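You operate a simulated robot arm through the tools that you are given. There is no shell and no other tool. Be economical: measure what you need, move in short steps, check, and stop when the job is done.

The job below is to be done with a simulated two-armed robot. You get a single attempt, and the scene is never put back.

TASK
Wipe the blue plate on the drainer clean and rack it at X24.
Fine: use the cloth there, wash it out under the tap, put it back, tap off.

Only the result counts: the job must be done as asked and must still hold three seconds after the hand-in. Knocking over, shifting, dropping, spilling or breaking anything else fails it. Flat cloth is picked up by pressing the open fingertips on it (5 to 10 N) and closing them slowly along it; thin cloth reads only 2 to 8 mm in the jaws.

THE ROBOT
Two 7-joint arms with fingered hands on one trunk that stands fixed in place. Base frame: the origin is at the foot of the trunk, x ahead of it, y to its left, z up; the work surface is at about z = 90. Lengths are in cm, angles in degrees, forces in N, time in s.
The left shoulder is at [4.5, 26.8, 136.6], the right one opposite. Payload 5 kg a hand.
The TCP of each hand is the grasp point between the finger pads, 5.2 cm short of the fingertips. In the tool frame z runs along the fingers and y along their closing line. The gripper opens to 17.6 cm. The gripper's body begins 6.1 cm behind the TCP. The gripper is a hand of 5 fingers: y runs from the thumb to the fingers, the wrist lies at [-2.6, -15.1, -26.9] in the tool frame, and closing takes about 1.5 s.
Orientation is told as [roll, pitch, yaw] about the base's x, y, z axes, in that order, counted from this pose: with the fingers straight down and the wrist toward the robot, the tool's x, y and z point along [0, 1, 0], [1, 0, 0] and [0, 0, -1] of the base frame.

THE INTERFACE
- The arms move only by the tool play_rows. It takes "left_increments", "right_increments" or both (then of equal length, played together; a hand with none holds still); each is one flat list of numbers, 7 for each row, row after row: the shift along the base's x, y, z in cm, then the turn, a rotation vector about the base's x, y, z in degrees, then the gripper command, from -1 (shut) to 1 (fully open), values between in proportion. In form: [x, y, z, ax, ay, az, fingers, x, y, z, ax, ay, az, fingers, ...]. A call has 1 to 12 rows; each row shifts and turns the commanded pose from where the row before left it. A row lasts 0.2 s, in which the tool goes at most 5 cm and 8.6 degrees; a call with a longer step from one row to the next is refused whole, and so is a gripper value outside its range. Where a pose cannot be reached the arm comes as near as it can. A force on the tool above 90 N (or 10 N above the force at the start of the call, whichever is more), or a blocked arm, ends the call early, and 0.2 s more pass. Each finger travels about 10.8 cm/s and halts on what it meets, pressing with about 30 N; the grip force reading is that of the motor and also rises with nothing between the fingers. The clock runs only during rows and for 0.2 s after the last one: add rows that do not move to give the fingers time. The reply holds the time, the measured pose of the TCP, the force on the tool along the base axes, the opening and the grip force, in the units named above and with some noise, with the torque about the TCP (base axes, N m) and any sound that the robot's microphone picked up, and new pictures: "show" is both (left out), scene, wrist or none (wrist: the cameras of the hands that moved).
- Cameras (640 x 400 px; columns grow to the right, rows downward): "scene" is now at [12.53, -3.67, 159.66]; the picture's right is [-0.40, -0.92, 0.01], its down [-0.43, 0.18, -0.89] and it looks along [0.81, -0.36, -0.46] (base axes); focal length 325 px, centre (320, 200). "left" rides on the left gripper at [-10.2, -14.2, -20.3] in its tool frame; the picture's right is [-0.79, -0.29, 0.54], its down [0.56, -0.70, 0.44] and it looks along [0.25, 0.65, 0.72] (tool axes); focal length 275 px, centre (320, 200). "right" rides on the right gripper at [10.2, -14.2, -20.3] in its tool frame; the picture's right is [-0.79, 0.29, -0.54], its down [-0.56, -0.70, 0.44] and it looks along [-0.25, 0.65, 0.72] (tool axes); focal length 275 px, centre (320, 200). There is no depth. A picture from a camera that has moved, and an enlarged one, comes with that camera's place and axes in the base frame and with its lens.
- raise_lower(by): slides the trunk up (or, below 0, down) by that many cm; the arms and the scene camera ride with it, the base frame stays. It gives what a move gives, with no picture.
- grasp_type(shape, hand): the hand has 5 fingers and takes this shape, open, in about a second: jaw (thumb against the fingers, like two jaws); tri (thumb and two fingers); tip (a fingertip pinch); poke (one finger out to press); point (the index stretched); flat (the hand flat); cup (the hand cupped); fist (a fist). The gripper value then closes the fingers along that shape, each until it touches; the sizes above hold for jaw. It gives what a move gives, with no picture.
- head_to(pan, tilt): turns the head with the scene camera to pan (to the left, within 80 degrees either way) and tilt (down, from -29 to 69), counted from straight ahead of the robot. It gives what a move gives, and a new picture of the scene camera.
- inspect(camera, box): a new picture of the part [left, top, right, bottom] of that camera's present view, enlarged. It takes no simulated time.
- finish_job(): hands the job in; it is judged then, once.

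Go step by step. Nothing tells you positions but the pictures and the camera data: compare them with the known pose of the tool, close in by small moves and look again before you grip or let go. The budget is 120 turns and 200 pictures, counting those below and the enlarged ones. Unless the task says otherwise, let go and move clear before handing in, and close with one line.

The tools are called after ">>>" by a JSON object that holds its "fn" and its "kwargs". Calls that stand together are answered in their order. play_rows: Moves the arms, as the interface text tells. Its arguments: {"type":"object","properties":{"left_increments":{"type":"array","items":{"type":"number"}},"right_increments":{"type":"array","items":{"type":"number"}},"show":{"type":"string","enum":["both","scene","wrist","none"]}},"required":[]} The other tools are called the same way: raise_lower (by) slides the trunk up or down; grasp_type (shape, hand) gives the hand a shape; head_to (pan, tilt) turns the head that bears the scene camera; inspect (camera, box) takes an enlarged picture of a part of a camera's view; finish_job () hands the job in.

At the start:

```text
t: 0.0
left_tcp_pos: [56.05, 1.64, 144.73]
left_orientation: [0.0, 0.0, 0.0]
left_contact_force: [0.2, 0.3, 1.1]
left_moment: [0.02, -0.02, -0.01]
left_gripper_width: 17.54
left_grasp_force: 0.1
left_shape: jaw
right_tcp_pos: [61.36, -66.18, 142.39]
right_orientation: [0.0, 0.0, 0.1]
right_contact_force: [0.3, -0.3, -0.5]
right_moment: [0.0, 0.0, 0.05]
right_gripper_width: 17.58
right_grasp_force: 0.1
right_shape: jaw
trunk travel left (down, up): [-52.5, 27.6]
head pan, tilt: [-23.8, 26.9]
```

scene: 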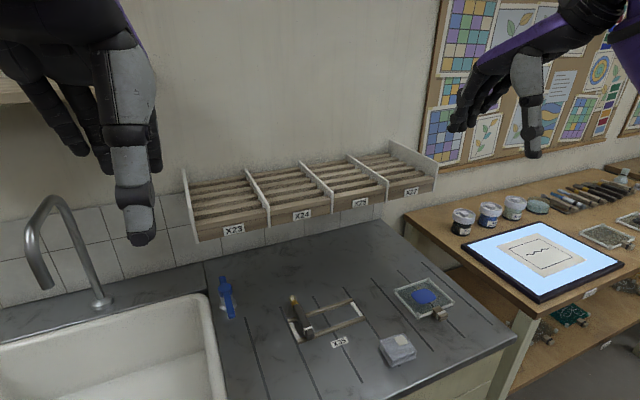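
right: 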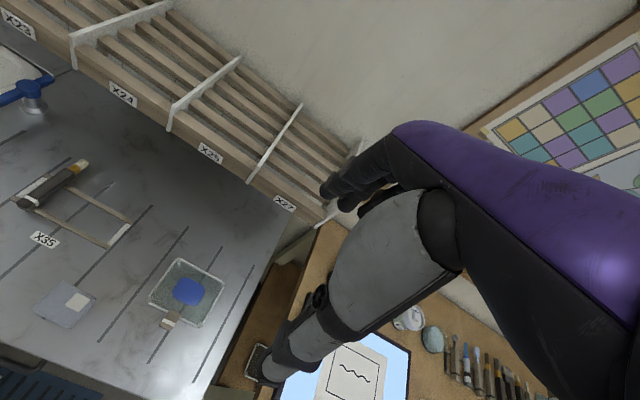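
left: 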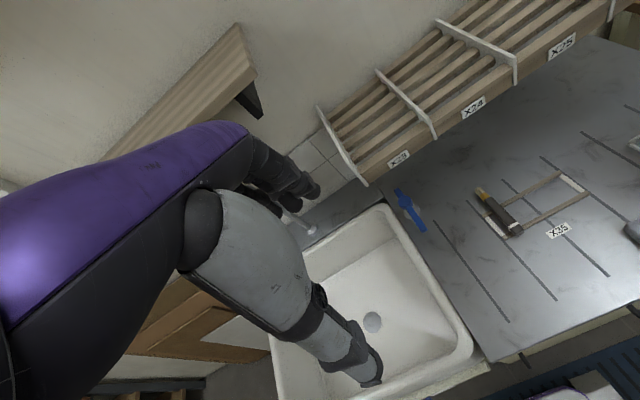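

I see a sink at left, a metal drainer board with several items, and a slatted rack with bays X23–X27 on the wall. I'll enlarge the views to identify the plate, cloth and tap lever.

>>> {"fn": "inspect", "kwargs": {"camera": "scene", "box": [200, 230, 520, 400]}}

>>> {"fn": "inspect", "kwargs": {"camera": "scene", "box": [0, 150, 260, 400]}}

>>> {"fn": "inspect", "kwargs": {"camera": "right", "box": [0, 120, 280, 400]}}

>>> {"fn": "inspect", "kwargs": {"camera": "scene", "box": [170, 130, 450, 250]}}

>>> {"fn": "head_to", "kwargs": {"pan": -10, "tilt": 55}}

```text
2.00 times, centred on (360, 315) of scene
camera zoom: at [12.53, -3.67, 159.66], right [-0.4, -0.92, 0.01], down [-0.43, 0.18, -0.89], along [0.81, -0.36, -0.46], focal length 651 px, centre (240, -30)
```

zoom: 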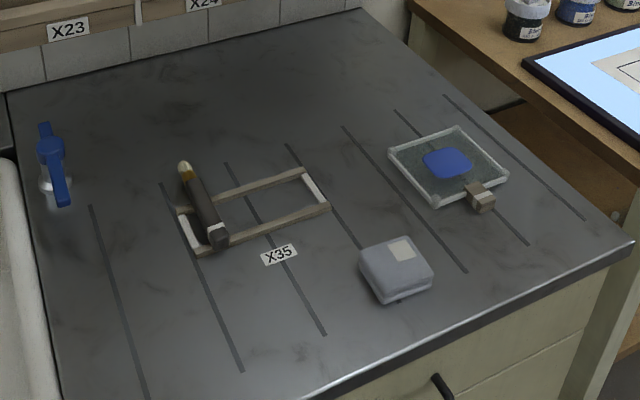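

```text
1.60 times, centred on (130, 275) of scene
camera zoom: at [12.53, -3.67, 159.66], right [-0.4, -0.92, 0.01], down [-0.43, 0.18, -0.89], along [0.81, -0.36, -0.46], focal length 521 px, centre (624, 80)
```

zoom: 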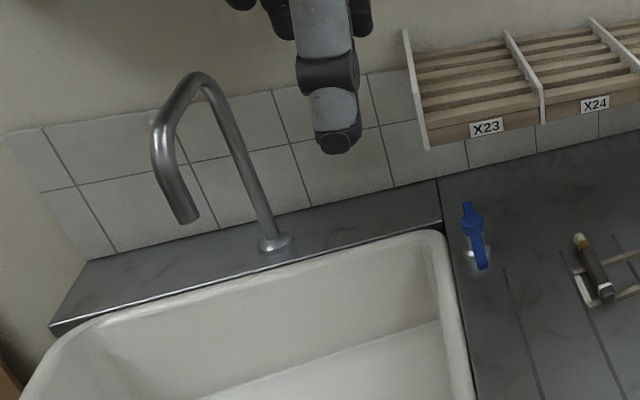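

```text
1.43 times, centred on (140, 260) of right
camera zoom: at [47.17, -56.14, 162.72], right [0.29, -0.79, 0.54], down [-0.7, -0.56, -0.44], along [0.65, -0.25, -0.72], focal length 393 px, centre (577, 114)
```

zoom: 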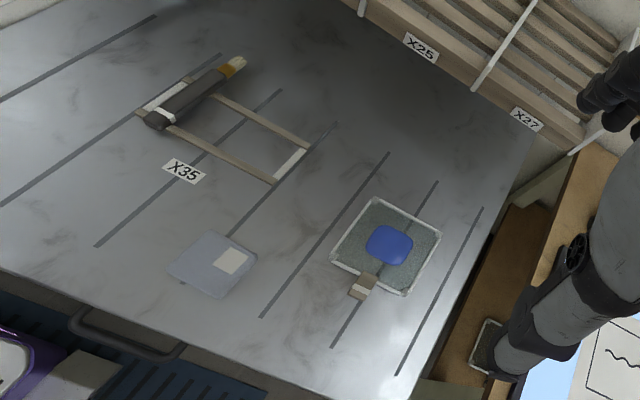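

```text
2.29 times, centred on (310, 190) of scene
camera zoom: at [12.53, -3.67, 159.66], right [-0.4, -0.92, 0.01], down [-0.43, 0.18, -0.89], along [0.81, -0.36, -0.46], focal length 744 px, centre (343, 223)
```

zoom: 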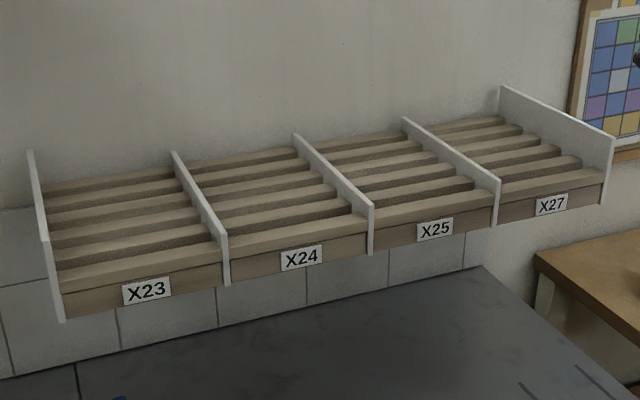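

```text
t: 0.9
left_tcp_pos: [54.39, 1.81, 145.38]
left_orientation: [0.1, -0.6, 0.0]
left_contact_force: [2.0, -0.1, -1.1]
left_moment: [-0.11, 0.2, -0.05]
left_gripper_width: 17.57
left_grasp_force: 0.1
left_shape: jaw
right_tcp_pos: [59.69, -66.11, 143.11]
right_orientation: [-0.2, -0.5, 0.1]
right_contact_force: [1.7, 0.2, -1.0]
right_moment: [-0.03, 0.19, 0.01]
right_gripper_width: 17.61
right_grasp_force: 0.0
right_shape: jaw
trunk travel left (down, up): [-52.5, 27.6]
head pan, tilt: [-10.0, 55.0]
camera scene: at [11.36, -1.21, 155.58], right [-0.17, -0.98, 0.0], down [-0.81, 0.14, -0.56], along [0.55, -0.1, -0.83], focal length 325 px, centre (320, 200)
```

scene: 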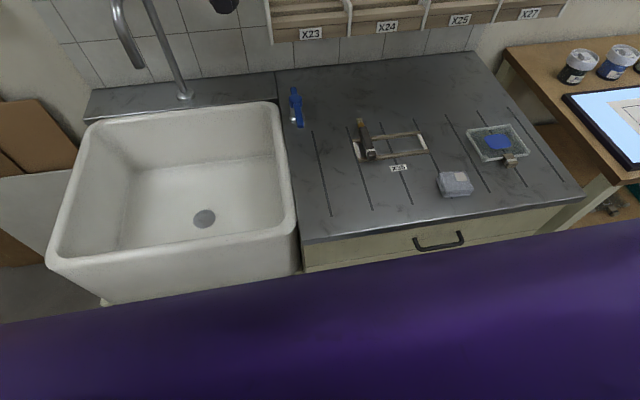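

I need closer looks at the plate with blue paint, the grey square, and the X35 frame.

>>> {"fn": "inspect", "kwargs": {"camera": "scene", "box": [430, 110, 550, 210]}}

>>> {"fn": "inspect", "kwargs": {"camera": "scene", "box": [340, 105, 450, 185]}}

>>> {"fn": "inspect", "kwargs": {"camera": "right", "box": [0, 230, 140, 350]}}

>>> {"fn": "inspect", "kwargs": {"camera": "right", "box": [130, 230, 250, 350]}}

>>> {"fn": "inspect", "kwargs": {"camera": "scene", "box": [260, 60, 340, 140]}}

```text
4.00 times, centred on (490, 160) of scene
camera zoom: at [11.36, -1.21, 155.58], right [-0.17, -0.98, 0.0], down [-0.81, 0.14, -0.56], along [0.55, -0.1, -0.83], focal length 1302 px, centre (-360, 360)
```

zoom: 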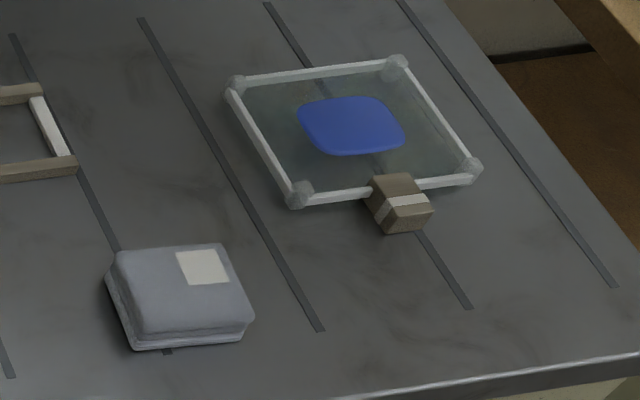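

```text
5.00 times, centred on (395, 145) of scene
camera zoom: at [11.36, -1.21, 155.58], right [-0.17, -0.98, 0.0], down [-0.81, 0.14, -0.56], along [0.55, -0.1, -0.83], focal length 1627 px, centre (-55, 475)
```

zoom: 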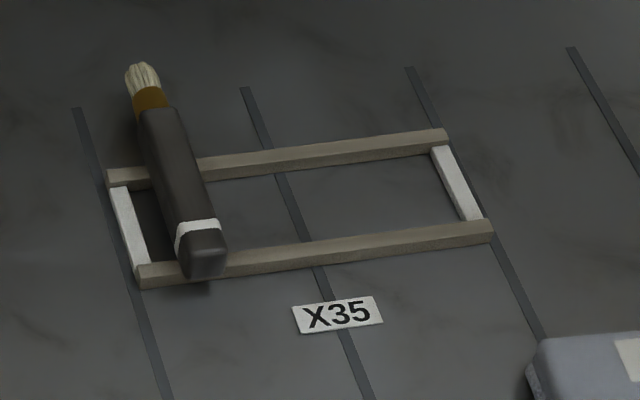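

```text
3.33 times, centred on (70, 290) of right
camera zoom: at [45.3, -56.02, 163.3], right [0.28, -0.79, 0.54], down [-0.7, -0.56, -0.45], along [0.66, -0.25, -0.71], focal length 918 px, centre (1153, -100)
```

zoom: 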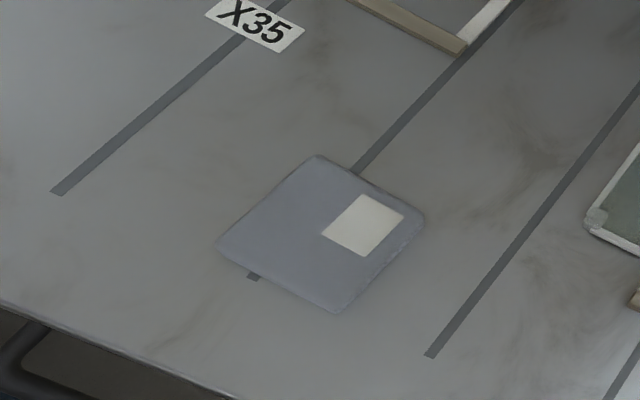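

```text
3.33 times, centred on (190, 290) of right
camera zoom: at [45.3, -56.02, 163.3], right [0.28, -0.79, 0.54], down [-0.7, -0.56, -0.45], along [0.66, -0.25, -0.71], focal length 918 px, centre (753, -100)
```

zoom: 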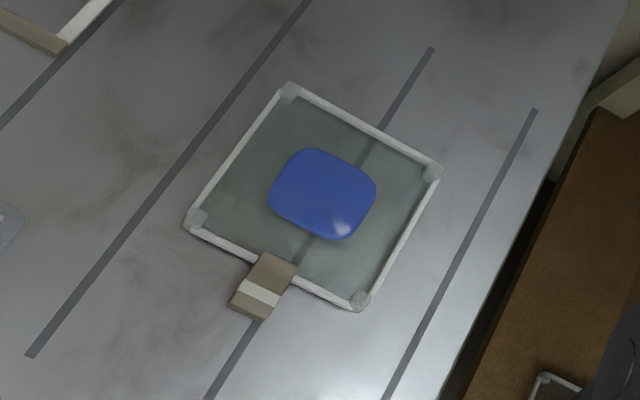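

```text
5.00 times, centred on (300, 100) of scene
camera zoom: at [11.36, -1.21, 155.58], right [-0.17, -0.98, 0.0], down [-0.81, 0.14, -0.56], along [0.55, -0.1, -0.83], focal length 1627 px, centre (420, 700)
```

zoom: 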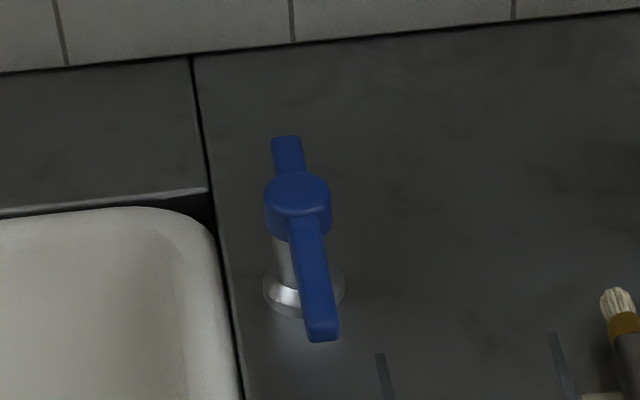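

The plate is the glass tile with a blue stain (centre ≈[66.5,-61], handle tab towards me), the folded grey cloth is at ≈[54.5,-42.3], the tap lever hub is at ≈[88,-7.5,96], the spout at ≈[81,26,114], and bay X24 is at ≈y −28.6, front x 80, slats z≈120.5. I move the right hand above the cloth.

>>> {"fn": "play_rows", "kwargs": {"right_increments": [-0.58, 2.64, -3.67, 0, 0, 0, 0.5, -0.58, 2.64, -3.67, 0, 0, 0, 0, -0.58, 2.64, -3.67, 0, 0, 0, -0.3, -0.58, 2.64, -3.67, 0, 0, 0, -0.3, -0.58, 2.64, -3.67, 0, 0, 0, -0.3, -0.58, 2.64, -3.67, 0, 0, 0, -0.3, -0.58, 2.64, -3.67, 0, 0, 0, -0.3, -0.58, 2.64, -3.67, 0, 0, 0, -0.3, -0.58, 2.64, -3.67, 0, 0, 0, -0.3], "show": "both"}}

```text
t: 2.9
left_tcp_pos: [54.31, 1.81, 145.23]
left_orientation: [0.1, -0.8, 0.0]
left_contact_force: [1.2, 0.2, -0.4]
left_moment: [-0.04, 0.16, -0.05]
left_gripper_width: 17.58
left_grasp_force: 0.0
left_shape: jaw
right_tcp_pos: [54.52, -42.0, 110.33]
right_orientation: [-0.1, -0.7, 0.0]
right_contact_force: [0.9, -1.0, 1.1]
right_moment: [0.06, 0.17, 0.06]
right_gripper_width: 6.19
right_grasp_force: 0.1
right_shape: jaw
trunk travel left (down, up): [-52.5, 27.6]
head pan, tilt: [-10.0, 55.0]
camera scene: at [11.33, -1.2, 155.57], right [-0.17, -0.98, 0.0], down [-0.82, 0.14, -0.56], along [0.55, -0.1, -0.83], focal length 325 px, centre (320, 200)
camera right: at [40.0, -31.79, 130.6], right [0.28, -0.79, 0.55], down [-0.7, -0.56, -0.45], along [0.66, -0.25, -0.71], focal length 275 px, centre (320, 200)
```

scene: 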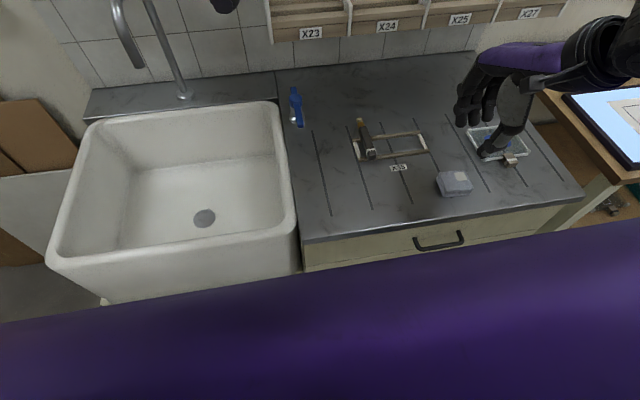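
right: 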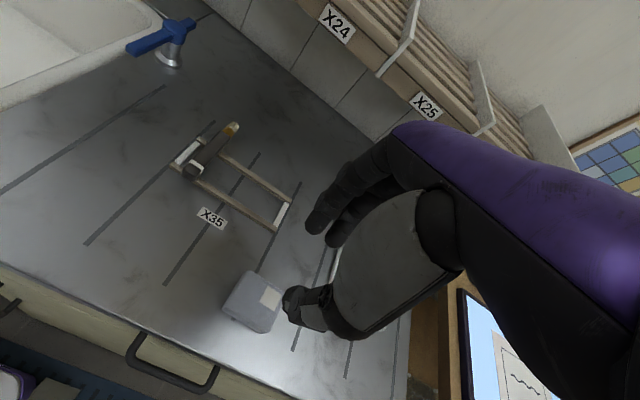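

The hand is above the cloth; its centre by the wrist camera is ≈[53.5,-42]. I descend to just above it.

>>> {"fn": "play_rows", "kwargs": {"right_increments": [-0.2, 0, -4, 0, 0, 0, -0.43, -0.2, 0, -4, 0, 0, 0, -0.43, -0.2, 0, -3.3, 0, 0, 0, -0.43, 0, 0, 0, 0, 0, 0, -0.43], "show": "wrist"}}

>>> {"fn": "inspect", "kwargs": {"camera": "scene", "box": [390, 110, 550, 210]}}

```text
t: 3.9
left_tcp_pos: [54.23, 1.77, 145.43]
left_orientation: [0.0, -0.8, 0.0]
left_contact_force: [-0.9, 0.6, 0.2]
left_moment: [-0.08, -0.03, 0.0]
left_gripper_width: 17.6
left_grasp_force: 0.2
left_shape: jaw
right_tcp_pos: [53.71, -42.21, 98.98]
right_orientation: [-0.1, -0.6, 0.1]
right_contact_force: [0.2, -0.1, -0.5]
right_moment: [-0.06, -0.03, -0.02]
right_gripper_width: 5.03
right_grasp_force: 0.0
right_shape: jaw
trunk travel left (down, up): [-52.5, 27.6]
head pan, tilt: [-10.0, 55.0]
camera right: at [39.23, -32.09, 119.08], right [0.28, -0.79, 0.54], down [-0.7, -0.56, -0.45], along [0.66, -0.25, -0.71], focal length 275 px, centre (320, 200)
```

right: 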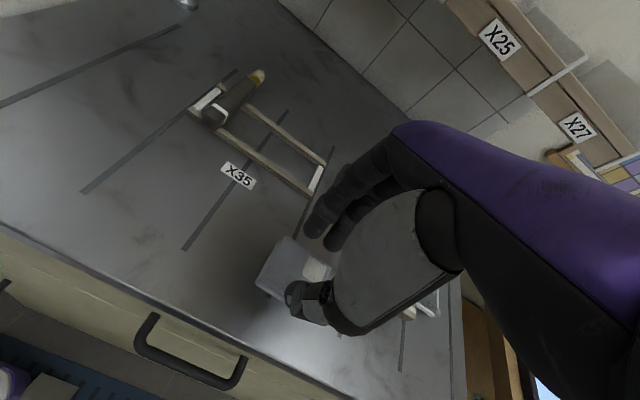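

```text
4.00 times, centred on (470, 160) of scene
camera zoom: at [11.2, -1.17, 155.59], right [-0.17, -0.98, 0.0], down [-0.81, 0.14, -0.56], along [0.55, -0.1, -0.83], focal length 1302 px, centre (-280, 360)
```

zoom: 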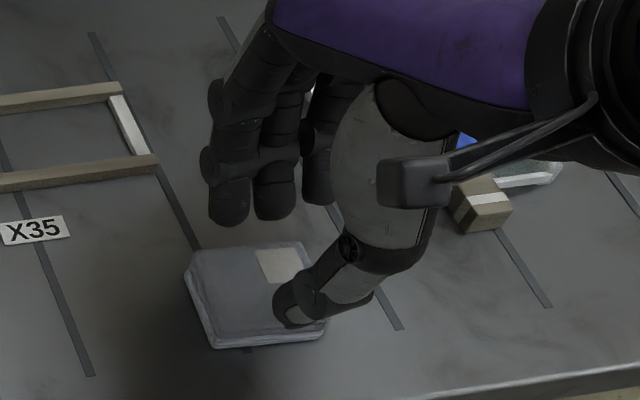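

The thumb is over the right-front part of the cloth, so I shift the hand 1.7 cm left and 0.4 forward, narrow a bit and press down gently.

>>> {"fn": "play_rows", "kwargs": {"right_increments": [0.2, 1.0, 0, 0, 0, 0, -0.5, 0.2, 0.7, 0, 0, 0, 0, -0.55, 0, 0, -1, 0, 0, 0, -0.55, 0, 0, -0.5, 0, 0, 0, -0.55, 0, 0, 0, 0, 0, 0, -0.55], "show": "wrist"}}

>>> {"fn": "inspect", "kwargs": {"camera": "scene", "box": [390, 110, 550, 210]}}

```text
t: 5.1
left_tcp_pos: [53.73, 1.96, 145.61]
left_orientation: [-0.1, -1.0, 0.0]
left_contact_force: [0.3, 0.3, -0.8]
left_moment: [-0.02, 0.0, -0.03]
left_gripper_width: 17.59
left_grasp_force: 0.1
left_shape: jaw
right_tcp_pos: [53.84, -40.41, 98.07]
right_orientation: [0.0, -1.3, 0.1]
right_contact_force: [-13.5, 4.4, 81.5]
right_moment: [-0.25, 3.62, -0.2]
right_gripper_width: 4.49
right_grasp_force: 0.3
right_shape: jaw
trunk travel left (down, up): [-52.5, 27.6]
head pan, tilt: [-10.0, 55.0]
camera right: at [39.26, -30.3, 118.12], right [0.28, -0.79, 0.55], down [-0.69, -0.56, -0.46], along [0.67, -0.25, -0.7], focal length 275 px, centre (320, 200)
```

right: 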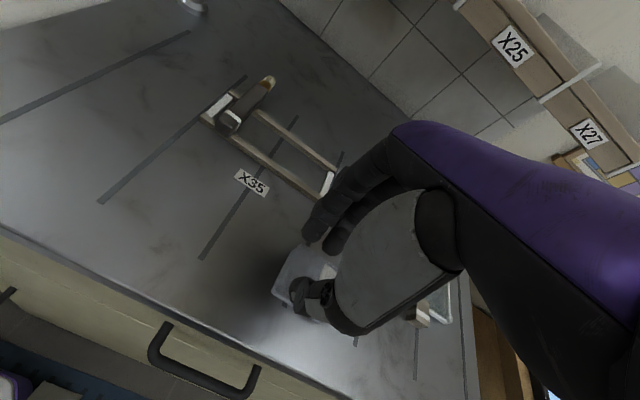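

```text
4.00 times, centred on (470, 160) of scene
camera zoom: at [10.72, -0.92, 155.7], right [-0.17, -0.98, 0.0], down [-0.81, 0.14, -0.56], along [0.56, -0.1, -0.83], focal length 1302 px, centre (-280, 360)
```

zoom: 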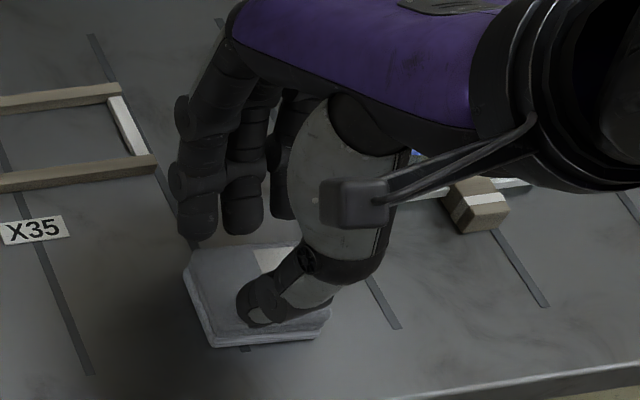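

The press is far too hard (81 N), so I ease up until about 8 N.

>>> {"fn": "play_rows", "kwargs": {"right_increments": [0, 0, 0.4, 0, 0, 0, -0.5, 0, 0, 0.2, 0, 0, 0, -0.5], "show": "none"}}

```text
t: 5.7
left_tcp_pos: [54.1, 1.8, 145.52]
left_orientation: [0.0, -0.8, 0.0]
left_contact_force: [0.0, 0.6, 0.6]
left_moment: [0.0, -0.03, -0.03]
left_gripper_width: 17.6
left_grasp_force: 0.0
left_shape: jaw
right_tcp_pos: [53.92, -40.5, 98.07]
right_orientation: [0.0, -0.6, 0.0]
right_contact_force: [-5.2, 2.8, 45.4]
right_moment: [0.03, 1.91, -0.1]
right_gripper_width: 4.7
right_grasp_force: 0.0
right_shape: jaw
trunk travel left (down, up): [-52.5, 27.6]
head pan, tilt: [-10.0, 55.0]
```

Contact height is 98.1; a further 0.6 cm of command relief should give a light press.

>>> {"fn": "play_rows", "kwargs": {"right_increments": [0, 0, 0.6, 0, 0, 0, -0.5, 0, 0, 0, 0, 0, 0, -0.5], "show": "none"}}

```text
t: 6.3
left_tcp_pos: [54.14, 1.73, 145.43]
left_orientation: [0.0, -0.8, 0.0]
left_contact_force: [-0.7, 0.3, 0.2]
left_moment: [-0.02, -0.05, 0.0]
left_gripper_width: 17.58
left_grasp_force: 0.1
left_shape: jaw
right_tcp_pos: [53.83, -40.69, 98.57]
right_orientation: [-0.1, -0.5, -0.1]
right_contact_force: [-0.2, 0.7, -0.3]
right_moment: [-0.06, -0.03, 0.02]
right_gripper_width: 4.39
right_grasp_force: 0.2
right_shape: jaw
trunk travel left (down, up): [-52.5, 27.6]
head pan, tilt: [-10.0, 55.0]
```

Free again at 98.6. Tip gap is wider than the pad reading, so I narrow to about 3 cm, shift slightly, then press lightly.

>>> {"fn": "play_rows", "kwargs": {"right_increments": [0, 0, 0.5, 0, 0, 0, -0.6, -0.6, -0.4, 0, 0, 0, 0, -0.66, 0, 0, 0, 0, 0, 0, -0.66, 0, 0, -0.6, 0, 0, 0, -0.66, 0, 0, -0.3, 0, 0, 0, -0.66, 0, 0, 0, 0, 0, 0, -0.66], "show": "none"}}

>>> {"fn": "inspect", "kwargs": {"camera": "scene", "box": [420, 130, 500, 210]}}

```text
t: 7.7
left_tcp_pos: [54.25, 1.79, 145.45]
left_orientation: [0.1, -0.9, 0.0]
left_contact_force: [0.7, -0.3, -0.8]
left_moment: [0.02, -0.02, 0.02]
left_gripper_width: 17.61
left_grasp_force: 0.0
left_shape: jaw
right_tcp_pos: [53.5, -41.16, 98.27]
right_orientation: [0.0, -0.7, 0.1]
right_contact_force: [-1.1, 0.7, 6.7]
right_moment: [-0.02, 0.29, -0.01]
right_gripper_width: 3.02
right_grasp_force: 0.0
right_shape: jaw
trunk travel left (down, up): [-52.5, 27.6]
head pan, tilt: [-10.0, 55.0]
```

```text
5.00 times, centred on (460, 170) of scene
camera zoom: at [11.15, -1.23, 155.59], right [-0.17, -0.98, 0.0], down [-0.81, 0.14, -0.56], along [0.55, -0.1, -0.83], focal length 1627 px, centre (-380, 350)
```

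zoom: 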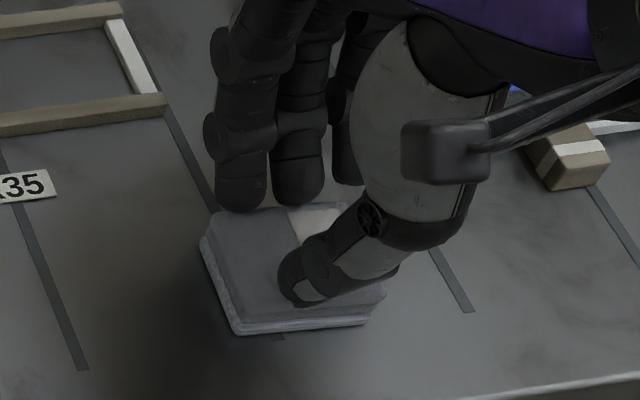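

The press is 6.7 N, in range. I close slowly along the cloth.

>>> {"fn": "play_rows", "kwargs": {"right_increments": [0, 0, 0, 0, 0, 0, -0.69, 0, 0, 0, 0, 0, 0, -0.72, 0, 0, 0, 0, 0, 0, -0.75, 0, 0, 0, 0, 0, 0, -0.78, 0, 0, 0, 0, 0, 0, -0.81, 0, 0, 0, 0, 0, 0, -0.84, 0, 0, 0, 0, 0, 0, -0.87, 0, 0, 0, 0, 0, 0, -0.9, 0, 0, 0, 0, 0, 0, -0.93, 0, 0, 0, 0, 0, 0, -0.96, 0, 0, 0, 0, 0, 0, -1, 0, 0, 0, 0, 0, 0, -1], "show": "none"}}

>>> {"fn": "inspect", "kwargs": {"camera": "scene", "box": [420, 130, 500, 210]}}

```text
t: 10.3
left_tcp_pos: [54.1, 1.77, 145.36]
left_orientation: [0.0, -0.8, 0.0]
left_contact_force: [-0.5, -0.1, -0.1]
left_moment: [-0.06, -0.1, 0.01]
left_gripper_width: 17.61
left_grasp_force: 0.1
left_shape: jaw
right_tcp_pos: [53.57, -41.2, 98.21]
right_orientation: [-0.1, -0.6, 0.0]
right_contact_force: [-1.7, -1.0, 3.8]
right_moment: [-0.02, -0.01, 0.0]
right_gripper_width: 0.02
right_grasp_force: 30.2
right_shape: jaw
trunk travel left (down, up): [-52.5, 27.6]
head pan, tilt: [-10.0, 55.0]
```

```text
5.00 times, centred on (460, 170) of scene
camera zoom: at [11.07, -1.16, 155.57], right [-0.17, -0.98, 0.0], down [-0.81, 0.14, -0.56], along [0.55, -0.1, -0.83], focal length 1627 px, centre (-380, 350)
```

zoom: 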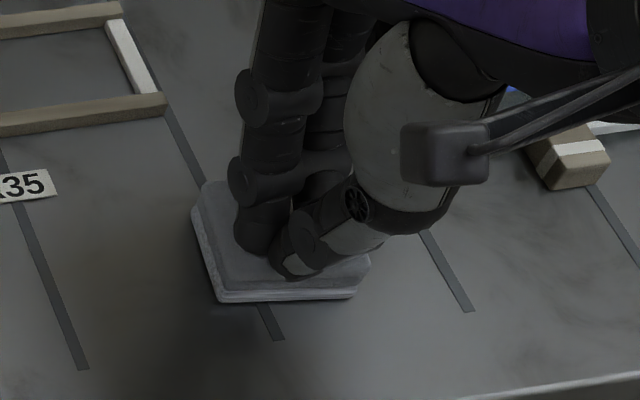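

The jaws shut on nothing (0.02 cm) and the pad only slid ~1.5 cm forward; it's a firm folded pad about 2.5 cm thick. I'll straddle its sides instead: lift, open to ~9 cm, and look.

>>> {"fn": "play_rows", "kwargs": {"right_increments": [0, 0, 2, 0, 0, 0, -1, 0, 0, 2, 0, 0, 0, -0.5, 0, 0.5, 0, 0, 0, 0, 0.1, 0, 0, 0, 0, 0, 0, 0.1, 0, 0, 0, 0, 0, 0, 0.1, 0, 0, 0, 0, 0, 0, 0.1], "show": "wrist"}}

>>> {"fn": "inspect", "kwargs": {"camera": "scene", "box": [410, 110, 530, 210]}}

>>> {"fn": "inspect", "kwargs": {"camera": "right", "box": [200, 160, 420, 360]}}

```text
t: 11.7
left_tcp_pos: [54.3, 1.82, 145.36]
left_orientation: [0.1, -0.8, 0.0]
left_contact_force: [-0.5, 0.4, 0.6]
left_moment: [0.01, -0.06, 0.02]
left_gripper_width: 17.59
left_grasp_force: 0.1
left_shape: jaw
right_tcp_pos: [53.59, -40.58, 102.29]
right_orientation: [-0.1, -0.6, 0.2]
right_contact_force: [-0.2, -0.3, 0.3]
right_moment: [-0.01, -0.04, 0.03]
right_gripper_width: 9.65
right_grasp_force: 0.1
right_shape: jaw
trunk travel left (down, up): [-52.5, 27.6]
head pan, tilt: [-10.0, 55.0]
camera right: at [38.99, -30.44, 122.35], right [0.28, -0.79, 0.54], down [-0.7, -0.56, -0.45], along [0.66, -0.25, -0.71], focal length 275 px, centre (320, 200)
```

right: 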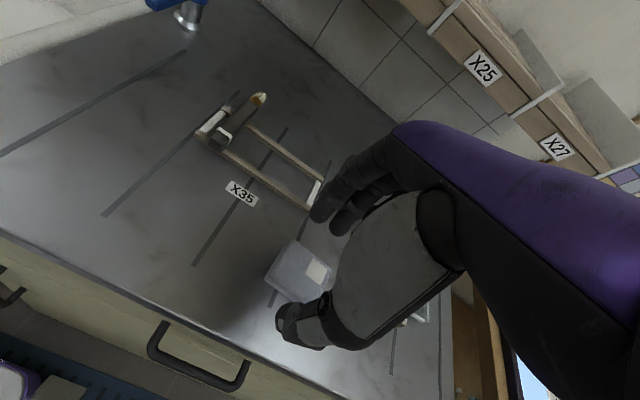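

```text
4.00 times, centred on (470, 160) of scene
camera zoom: at [11.16, -1.23, 155.58], right [-0.17, -0.98, 0.0], down [-0.81, 0.14, -0.56], along [0.55, -0.1, -0.83], focal length 1302 px, centre (-280, 360)
```

zoom: 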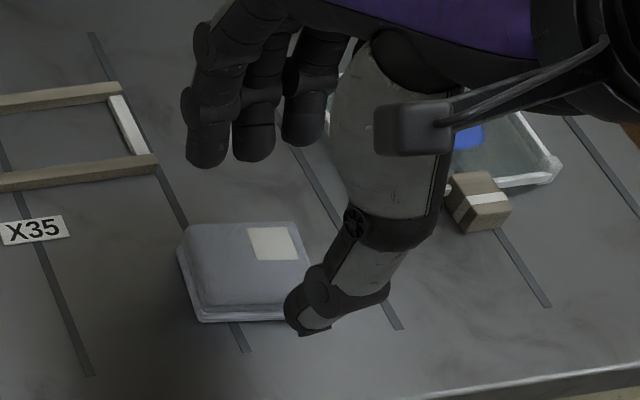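

```text
2.00 times, centred on (310, 260) of right
camera zoom: at [38.99, -30.44, 122.35], right [0.28, -0.79, 0.54], down [-0.7, -0.56, -0.45], along [0.66, -0.25, -0.71], focal length 551 px, centre (340, 80)
```

zoom: 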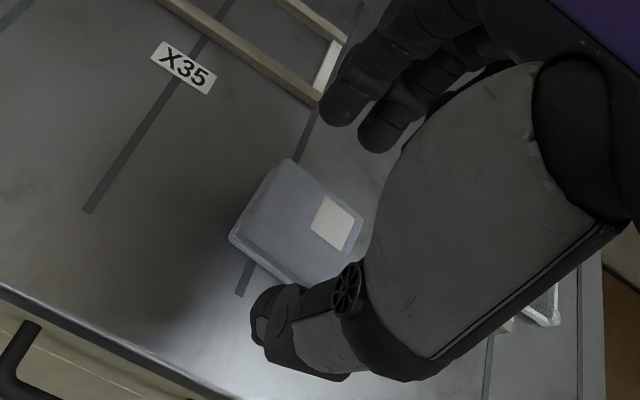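

I centre the jaws over the pad (x +1.2) and lower so the tips are ~1 cm above the surface either side.

>>> {"fn": "play_rows", "kwargs": {"right_increments": [1.2, 0, 0, 0, 0, 0, 0.1, 0, 0, -3, 0, 0, 0, 0.1, 0, 0, -3, 0, 0, 0, 0.1, 0, 0, 0, 0, 0, 0, 0.1], "show": "none"}}

>>> {"fn": "inspect", "kwargs": {"camera": "scene", "box": [410, 110, 530, 210]}}

>>> {"fn": "inspect", "kwargs": {"camera": "right", "box": [200, 160, 420, 360]}}

```text
t: 12.7
left_tcp_pos: [54.18, 1.73, 145.42]
left_orientation: [0.1, -0.8, 0.0]
left_contact_force: [-0.2, 0.1, -1.1]
left_moment: [-0.01, -0.06, 0.0]
left_gripper_width: 17.61
left_grasp_force: 0.1
left_shape: jaw
right_tcp_pos: [54.72, -40.74, 96.49]
right_orientation: [-0.2, -0.7, 0.2]
right_contact_force: [0.0, -0.7, -0.4]
right_moment: [0.02, -0.03, 0.0]
right_gripper_width: 9.65
right_grasp_force: 0.1
right_shape: jaw
trunk travel left (down, up): [-52.5, 27.6]
head pan, tilt: [-10.0, 55.0]
```

```text
4.00 times, centred on (470, 160) of scene
camera zoom: at [11.15, -1.22, 155.59], right [-0.17, -0.98, 0.0], down [-0.81, 0.14, -0.56], along [0.55, -0.1, -0.83], focal length 1302 px, centre (-280, 360)
```

zoom: 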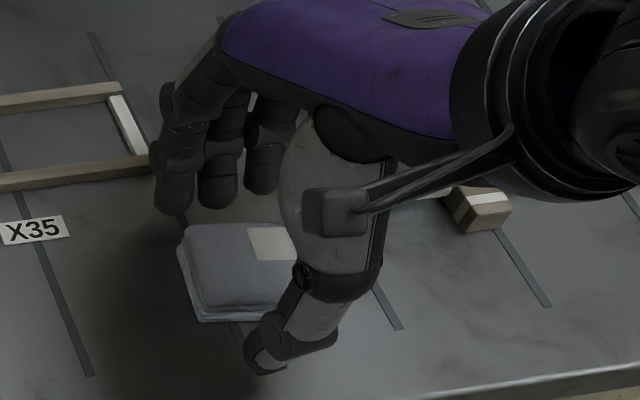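

```text
2.00 times, centred on (310, 260) of right
camera zoom: at [40.23, -30.61, 116.58], right [0.28, -0.79, 0.54], down [-0.7, -0.56, -0.45], along [0.66, -0.25, -0.71], focal length 551 px, centre (340, 80)
```

zoom: 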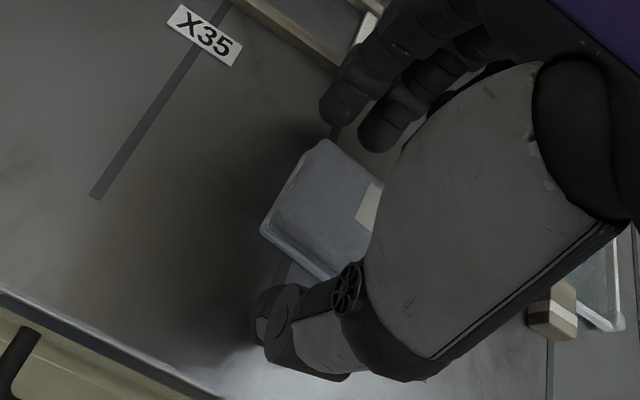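

The jaws straddle the pad with clearance. I close on its sides.

>>> {"fn": "play_rows", "kwargs": {"right_increments": [0, 0, 0, 0, 0, 0, 0, 0, 0, 0, 0, 0, 0, -0.1, 0, 0, 0, 0, 0, 0, -0.2, 0, 0, 0, 0, 0, 0, -0.3, 0, 0, 0, 0, 0, 0, -0.4, 0, 0, 0, 0, 0, 0, -0.5, 0, 0, 0, 0, 0, 0, -0.6, 0, 0, 0, 0, 0, 0, -0.7, 0, 0, 0, 0, 0, 0, -0.8, 0, 0, 0, 0, 0, 0, -0.9], "show": "none"}}

>>> {"fn": "inspect", "kwargs": {"camera": "scene", "box": [410, 110, 530, 210]}}

>>> {"fn": "inspect", "kwargs": {"camera": "right", "box": [200, 160, 420, 360]}}

```text
t: 14.9
left_tcp_pos: [54.17, 1.78, 145.43]
left_orientation: [0.0, -0.8, 0.1]
left_contact_force: [0.5, 0.3, 0.4]
left_moment: [0.0, 0.0, -0.03]
left_gripper_width: 17.59
left_grasp_force: 0.0
left_shape: jaw
right_tcp_pos: [54.81, -40.74, 96.5]
right_orientation: [-0.2, -0.6, 0.1]
right_contact_force: [1.0, 0.7, 0.0]
right_moment: [0.01, -0.01, 0.0]
right_gripper_width: 5.42
right_grasp_force: 29.7
right_shape: jaw
trunk travel left (down, up): [-52.5, 27.6]
head pan, tilt: [-10.0, 55.0]
```

```text
4.00 times, centred on (470, 160) of scene
camera zoom: at [11.19, -1.23, 155.58], right [-0.17, -0.98, 0.0], down [-0.81, 0.14, -0.56], along [0.55, -0.1, -0.83], focal length 1302 px, centre (-280, 360)
```

zoom: 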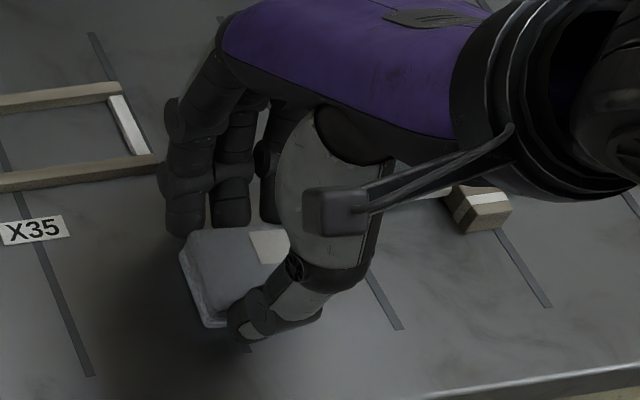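

```text
2.00 times, centred on (310, 260) of right
camera zoom: at [40.26, -30.62, 116.58], right [0.28, -0.79, 0.54], down [-0.7, -0.56, -0.45], along [0.66, -0.25, -0.71], focal length 551 px, centre (340, 80)
```

zoom: 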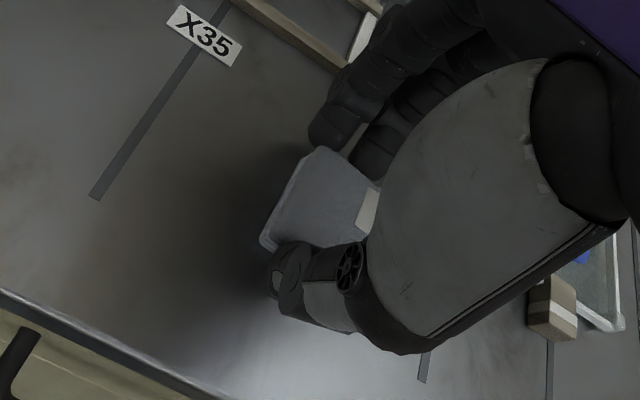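

The pad is held firmly (5.4 cm, 30 N). I lift it, check, and carry it above the plate.

>>> {"fn": "play_rows", "kwargs": {"right_increments": [0, 0, 3, 0, 0, 0, -0.9, 0, 0, 3, 0, 0, 0, -0.9, 2.2, -3.76, 0.5, 0, 0, 0, -0.9, 2.2, -3.76, 0.5, 0, 0, 0, -0.9, 2.2, -3.76, 0, 0, 0, 0, -0.9, 2.2, -3.76, 0, 0, 0, 0, -0.9, 2.2, -3.76, 0, 0, 0, 0, -0.9, 0, 0, 0, 0, 0, 0, -0.9], "show": "wrist"}}

>>> {"fn": "inspect", "kwargs": {"camera": "scene", "box": [410, 80, 570, 210]}}

```text
t: 16.7
left_tcp_pos: [54.08, 1.85, 145.44]
left_orientation: [0.0, -0.7, -0.1]
left_contact_force: [0.2, 1.7, -0.2]
left_moment: [-0.11, -0.04, -0.04]
left_gripper_width: 17.59
left_grasp_force: 0.1
left_shape: jaw
right_tcp_pos: [65.57, -59.94, 103.31]
right_orientation: [-0.2, -0.6, 0.3]
right_contact_force: [0.0, 1.0, -0.6]
right_moment: [-0.07, 0.0, -0.02]
right_gripper_width: 5.43
right_grasp_force: 30.0
right_shape: jaw
trunk travel left (down, up): [-52.5, 27.6]
head pan, tilt: [-10.0, 55.0]
camera right: at [51.23, -49.8, 123.38], right [0.28, -0.79, 0.54], down [-0.7, -0.56, -0.45], along [0.66, -0.25, -0.71], focal length 275 px, centre (320, 200)
```

right: 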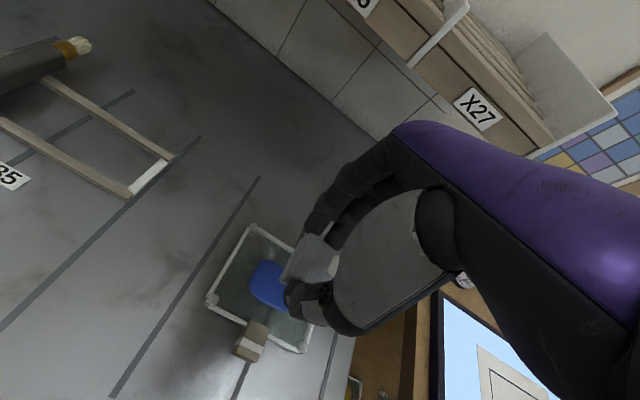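

```text
3.08 times, centred on (490, 145) of scene
camera zoom: at [11.16, -1.15, 155.59], right [-0.17, -0.98, 0.0], down [-0.81, 0.14, -0.56], along [0.55, -0.1, -0.83], focal length 1001 px, centre (-203, 369)
```

zoom: 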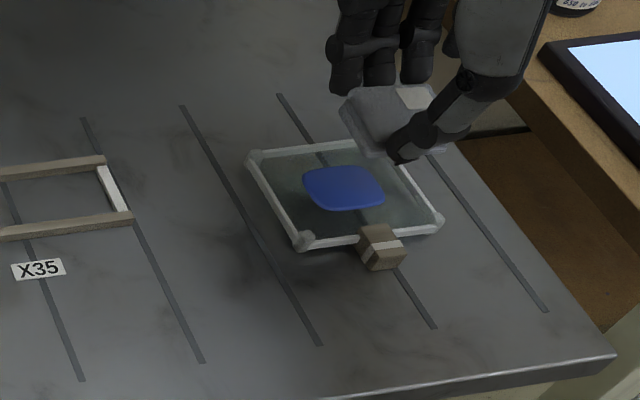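

The pad hangs straight above the stain. I lower it until I feel light contact.

>>> {"fn": "play_rows", "kwargs": {"right_increments": [0, 0, -2.5, 0, 0, 0, -0.9, 0, 0, -2, 0, 0, 0, -0.9, 0, 0, -0.3, 0, 0, 0, -0.9, 0, 0, 0, 0, 0, 0, -0.9], "show": "none"}}

>>> {"fn": "inspect", "kwargs": {"camera": "scene", "box": [410, 80, 570, 210]}}

```text
t: 17.7
left_tcp_pos: [54.24, 1.75, 145.47]
left_orientation: [0.1, -0.7, 0.1]
left_contact_force: [0.1, 0.0, 1.4]
left_moment: [-0.03, 0.02, -0.01]
left_gripper_width: 17.59
left_grasp_force: 0.0
left_shape: jaw
right_tcp_pos: [65.75, -59.55, 98.37]
right_orientation: [-0.1, -0.6, 0.1]
right_contact_force: [0.5, -0.5, -0.8]
right_moment: [0.0, -0.01, -0.02]
right_gripper_width: 5.42
right_grasp_force: 30.2
right_shape: jaw
trunk travel left (down, up): [-52.5, 27.6]
head pan, tilt: [-10.0, 55.0]
```

```text
3.08 times, centred on (490, 145) of scene
camera zoom: at [11.2, -1.22, 155.58], right [-0.17, -0.98, 0.0], down [-0.81, 0.14, -0.56], along [0.55, -0.1, -0.83], focal length 1001 px, centre (-203, 369)
```

zoom: 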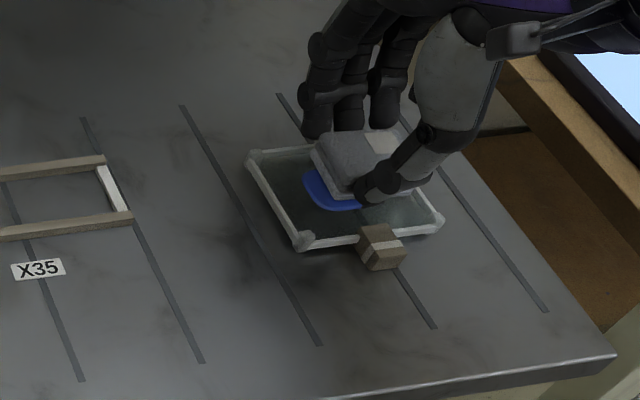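

No contact yet; I lower another centimetre in small steps.

>>> {"fn": "play_rows", "kwargs": {"right_increments": [0, -0.3, -0.4, 0, 0, 0, -0.9, 0, 0, -0.3, 0, 0, 0, -0.9, 0, 0, 0, 0, 0, 0, -0.9], "show": "none"}}

```text
t: 18.5
left_tcp_pos: [54.16, 1.75, 145.47]
left_orientation: [0.1, -0.8, 0.0]
left_contact_force: [-0.9, 1.5, -0.7]
left_moment: [-0.01, 0.04, -0.02]
left_gripper_width: 17.61
left_grasp_force: 0.2
left_shape: jaw
right_tcp_pos: [65.74, -59.68, 97.66]
right_orientation: [-0.1, -0.6, 0.2]
right_contact_force: [0.1, 0.1, 2.9]
right_moment: [-0.08, -0.16, -0.02]
right_gripper_width: 5.48
right_grasp_force: 29.7
right_shape: jaw
trunk travel left (down, up): [-52.5, 27.6]
head pan, tilt: [-10.0, 55.0]
```

Contact at 2.9 N. I add a touch of pressure and wipe in small strokes, watching whether the plate slides.

>>> {"fn": "play_rows", "kwargs": {"right_increments": [0, 0.5, -0.06, 0, 0, 0, -0.9, 0, 1, 0, 0, 0, 0, -0.9, 0, 0.5, 0, 0, 0, 0, -0.9, 0.6, -1, 0, 0, 0, 0, -0.9, 0, -1, 0, 0, 0, 0, -0.9, 0, -1, 0, 0, 0, 0, -0.9, 0, -0.8, 0, 0, 0, 0, -0.9, -0.8, 0.8, 0, 0, 0, 0, -0.9, 0, 1, 0, 0, 0, 0, -0.9], "show": "none"}}

>>> {"fn": "inspect", "kwargs": {"camera": "scene", "box": [410, 80, 570, 210]}}

```text
t: 20.5
left_tcp_pos: [54.22, 1.87, 145.41]
left_orientation: [0.0, -0.8, 0.0]
left_contact_force: [0.6, -0.6, -0.9]
left_moment: [-0.01, 0.03, -0.04]
left_gripper_width: 17.61
left_grasp_force: 0.0
left_shape: jaw
right_tcp_pos: [65.74, -59.53, 97.74]
right_orientation: [0.0, -0.7, 0.2]
right_contact_force: [-0.6, -2.8, 8.0]
right_moment: [-0.16, -0.06, -0.03]
right_gripper_width: 5.45
right_grasp_force: 29.7
right_shape: jaw
trunk travel left (down, up): [-52.5, 27.6]
head pan, tilt: [-10.0, 55.0]
```

```text
3.08 times, centred on (490, 145) of scene
camera zoom: at [11.17, -1.21, 155.59], right [-0.17, -0.98, 0.0], down [-0.81, 0.14, -0.56], along [0.55, -0.1, -0.83], focal length 1001 px, centre (-203, 369)
```

zoom: 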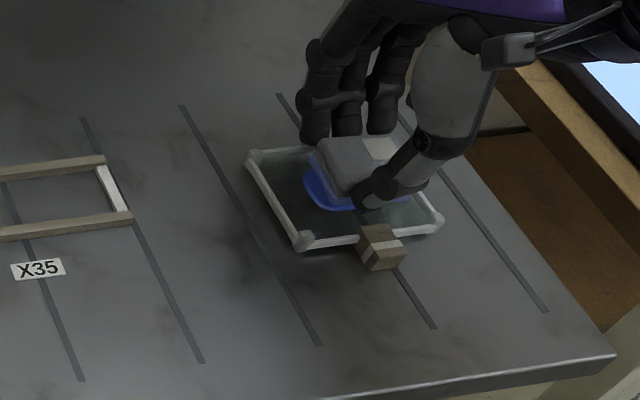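

The plate stays put with 8 N of pressure. I continue with wider strokes covering the whole stain.

>>> {"fn": "play_rows", "kwargs": {"right_increments": [-1, 0.9, 0, 0, 0, 0, -0.9, 0, 0.9, 0, 0, 0, 0, -0.9, 1.2, 0, 0, 0, 0, 0, -0.9, 1.2, 0, 0, 0, 0, 0, -0.9, 0, -1.3, 0, 0, 0, 0, -0.9, 0, -1.3, 0, 0, 0, 0, -0.9, 0, -1, 0, 0, 0, 0, -0.9, -1.2, 0, 0, 0, 0, 0, -0.9, -1.3, 0, 0, 0, 0, 0, -0.9, 0, 1.2, 0, 0, 0, 0, -0.9, 0, 1.3, 0, 0, 0, 0, -0.9, 1.1, -0.7, 0, 0, 0, 0, -0.9], "show": "none"}}

>>> {"fn": "play_rows", "kwargs": {"right_increments": [-1, 0.9, 0, 0, 0, 0, -0.9, 0, 0.9, 0, 0, 0, 0, -0.9, 1.2, 0, 0, 0, 0, 0, -0.9, 1.2, 0, 0, 0, 0, 0, -0.9, 0, -1.3, 0, 0, 0, 0, -0.9, 0, -1.3, 0, 0, 0, 0, -0.9, 0, -1, 0, 0, 0, 0, -0.9, -1.2, 0, 0, 0, 0, 0, -0.9, -1.3, 0, 0, 0, 0, 0, -0.9, 0, 1.2, 0, 0, 0, 0, -0.9, 0, 1.3, 0, 0, 0, 0, -0.9, 1.1, -0.7, 0, 0, 0, 0, -0.9], "show": "none"}}

>>> {"fn": "inspect", "kwargs": {"camera": "scene", "box": [410, 80, 570, 210]}}

```text
t: 23.1
left_tcp_pos: [54.21, 1.82, 145.4]
left_orientation: [0.1, -0.8, 0.0]
left_contact_force: [1.1, -0.1, 0.0]
left_moment: [0.03, 0.05, 0.01]
left_gripper_width: 17.56
left_grasp_force: 0.0
left_shape: jaw
right_tcp_pos: [65.34, -59.57, 97.68]
right_orientation: [-0.1, -0.8, 0.1]
right_contact_force: [-6.0, 2.5, 16.6]
right_moment: [0.07, 0.3, 0.03]
right_gripper_width: 5.48
right_grasp_force: 30.2
right_shape: jaw
trunk travel left (down, up): [-52.5, 27.6]
head pan, tilt: [-10.0, 55.0]
```

```text
t: 25.7
left_tcp_pos: [54.26, 1.71, 145.46]
left_orientation: [0.1, -0.8, 0.0]
left_contact_force: [0.5, -1.1, -0.2]
left_moment: [0.09, 0.07, 0.01]
left_gripper_width: 17.58
left_grasp_force: 0.1
left_shape: jaw
right_tcp_pos: [65.64, -59.54, 97.61]
right_orientation: [0.1, -0.7, 0.1]
right_contact_force: [-4.1, 2.5, 13.2]
right_moment: [0.13, 0.21, 0.02]
right_gripper_width: 5.58
right_grasp_force: 29.8
right_shape: jaw
trunk travel left (down, up): [-52.5, 27.6]
head pan, tilt: [-10.0, 55.0]
```

```text
3.08 times, centred on (490, 145) of scene
camera zoom: at [11.16, -1.23, 155.58], right [-0.17, -0.98, 0.0], down [-0.81, 0.14, -0.56], along [0.55, -0.1, -0.83], focal length 1001 px, centre (-203, 369)
```

zoom: 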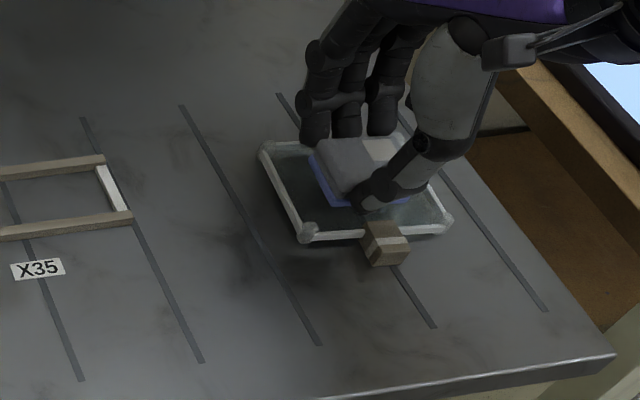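

The stain seems thinner and the plate has moved only ~1 cm. I lift to see what's left.

>>> {"fn": "play_rows", "kwargs": {"right_increments": [0, 0, 2, 0, 0, 0, -0.9, 0.5, 0, 4, 0, 0, 0, -0.9, 2, 0, 4, 0, 0, 0, -0.9, 0, 0, 0, 0, 0, 0, -0.9], "show": "none"}}

>>> {"fn": "inspect", "kwargs": {"camera": "scene", "box": [410, 80, 570, 210]}}

>>> {"fn": "inspect", "kwargs": {"camera": "right", "box": [160, 160, 440, 360]}}

```text
t: 26.7
left_tcp_pos: [54.02, 1.55, 145.5]
left_orientation: [0.1, -0.7, 0.0]
left_contact_force: [-0.7, 0.4, 1.0]
left_moment: [0.03, -0.1, 0.03]
left_gripper_width: 17.6
left_grasp_force: 0.1
left_shape: jaw
right_tcp_pos: [67.95, -59.85, 107.77]
right_orientation: [-0.1, -0.5, 0.0]
right_contact_force: [-0.9, -0.1, -0.2]
right_moment: [0.02, -0.06, 0.0]
right_gripper_width: 5.5
right_grasp_force: 30.0
right_shape: jaw
trunk travel left (down, up): [-52.5, 27.6]
head pan, tilt: [-10.0, 55.0]
```

```text
3.08 times, centred on (490, 145) of scene
camera zoom: at [11.08, -1.27, 155.59], right [-0.17, -0.98, 0.0], down [-0.81, 0.14, -0.56], along [0.55, -0.1, -0.83], focal length 1001 px, centre (-203, 369)
```

zoom: 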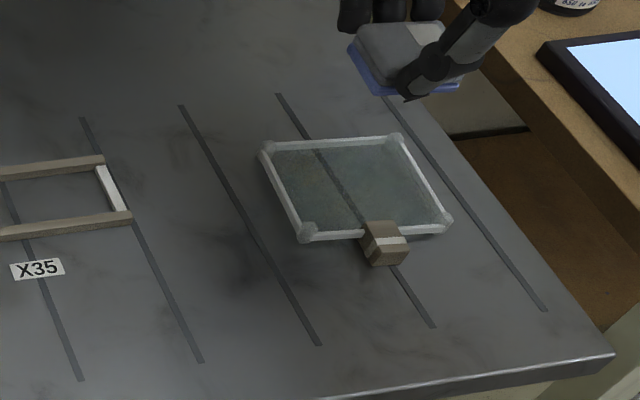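

```text
2.00 times, centred on (300, 260) of right
camera zoom: at [53.52, -49.57, 127.96], right [0.28, -0.79, 0.54], down [-0.7, -0.56, -0.45], along [0.66, -0.25, -0.71], focal length 551 px, centre (360, 80)
```

zoom: 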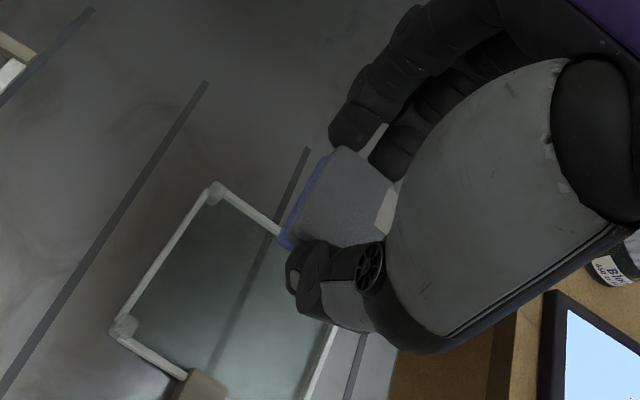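

The plate looks clean and the underside of the cloth is now blue. I take a closer look at the plate.

>>> {"fn": "inspect", "kwargs": {"camera": "scene", "box": [470, 105, 530, 155]}}

>>> {"fn": "inspect", "kwargs": {"camera": "left", "box": [340, 100, 500, 240]}}

>>> {"fn": "inspect", "kwargs": {"camera": "scene", "box": [60, 0, 340, 300]}}

```text
8.00 times, centred on (500, 130) of scene
camera zoom: at [11.08, -1.27, 155.59], right [-0.17, -0.98, 0.0], down [-0.81, 0.14, -0.56], along [0.55, -0.1, -0.83], focal length 2603 px, centre (-1120, 760)
```

zoom: 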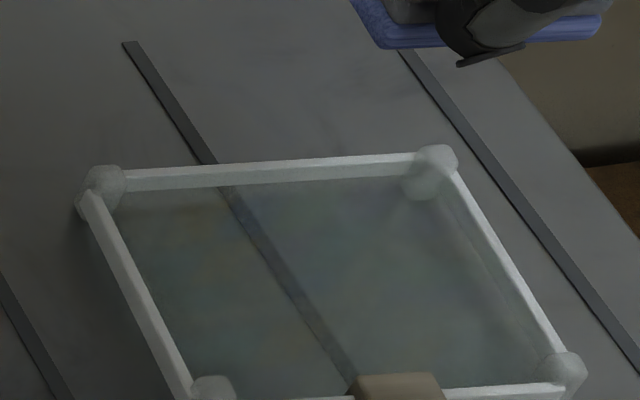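

```text
2.86 times, centred on (420, 170) of left
camera zoom: at [39.7, -8.52, 165.54], right [-0.28, -0.79, -0.55], down [-0.7, 0.56, -0.45], along [0.66, 0.25, -0.71], focal length 786 px, centre (34, 286)
```

zoom: 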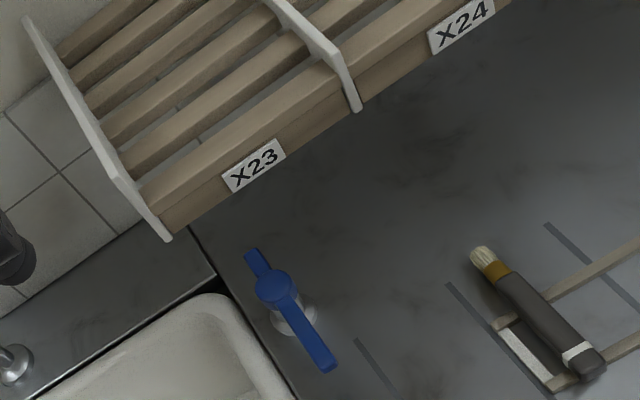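

```text
1.33 times, centred on (200, 150) of scene
camera zoom: at [11.08, -1.27, 155.59], right [-0.17, -0.98, 0.0], down [-0.81, 0.14, -0.56], along [0.55, -0.1, -0.83], focal length 434 px, centre (480, 267)
```

zoom: 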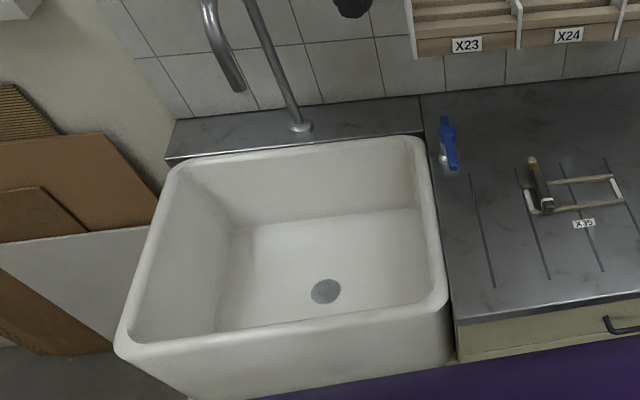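

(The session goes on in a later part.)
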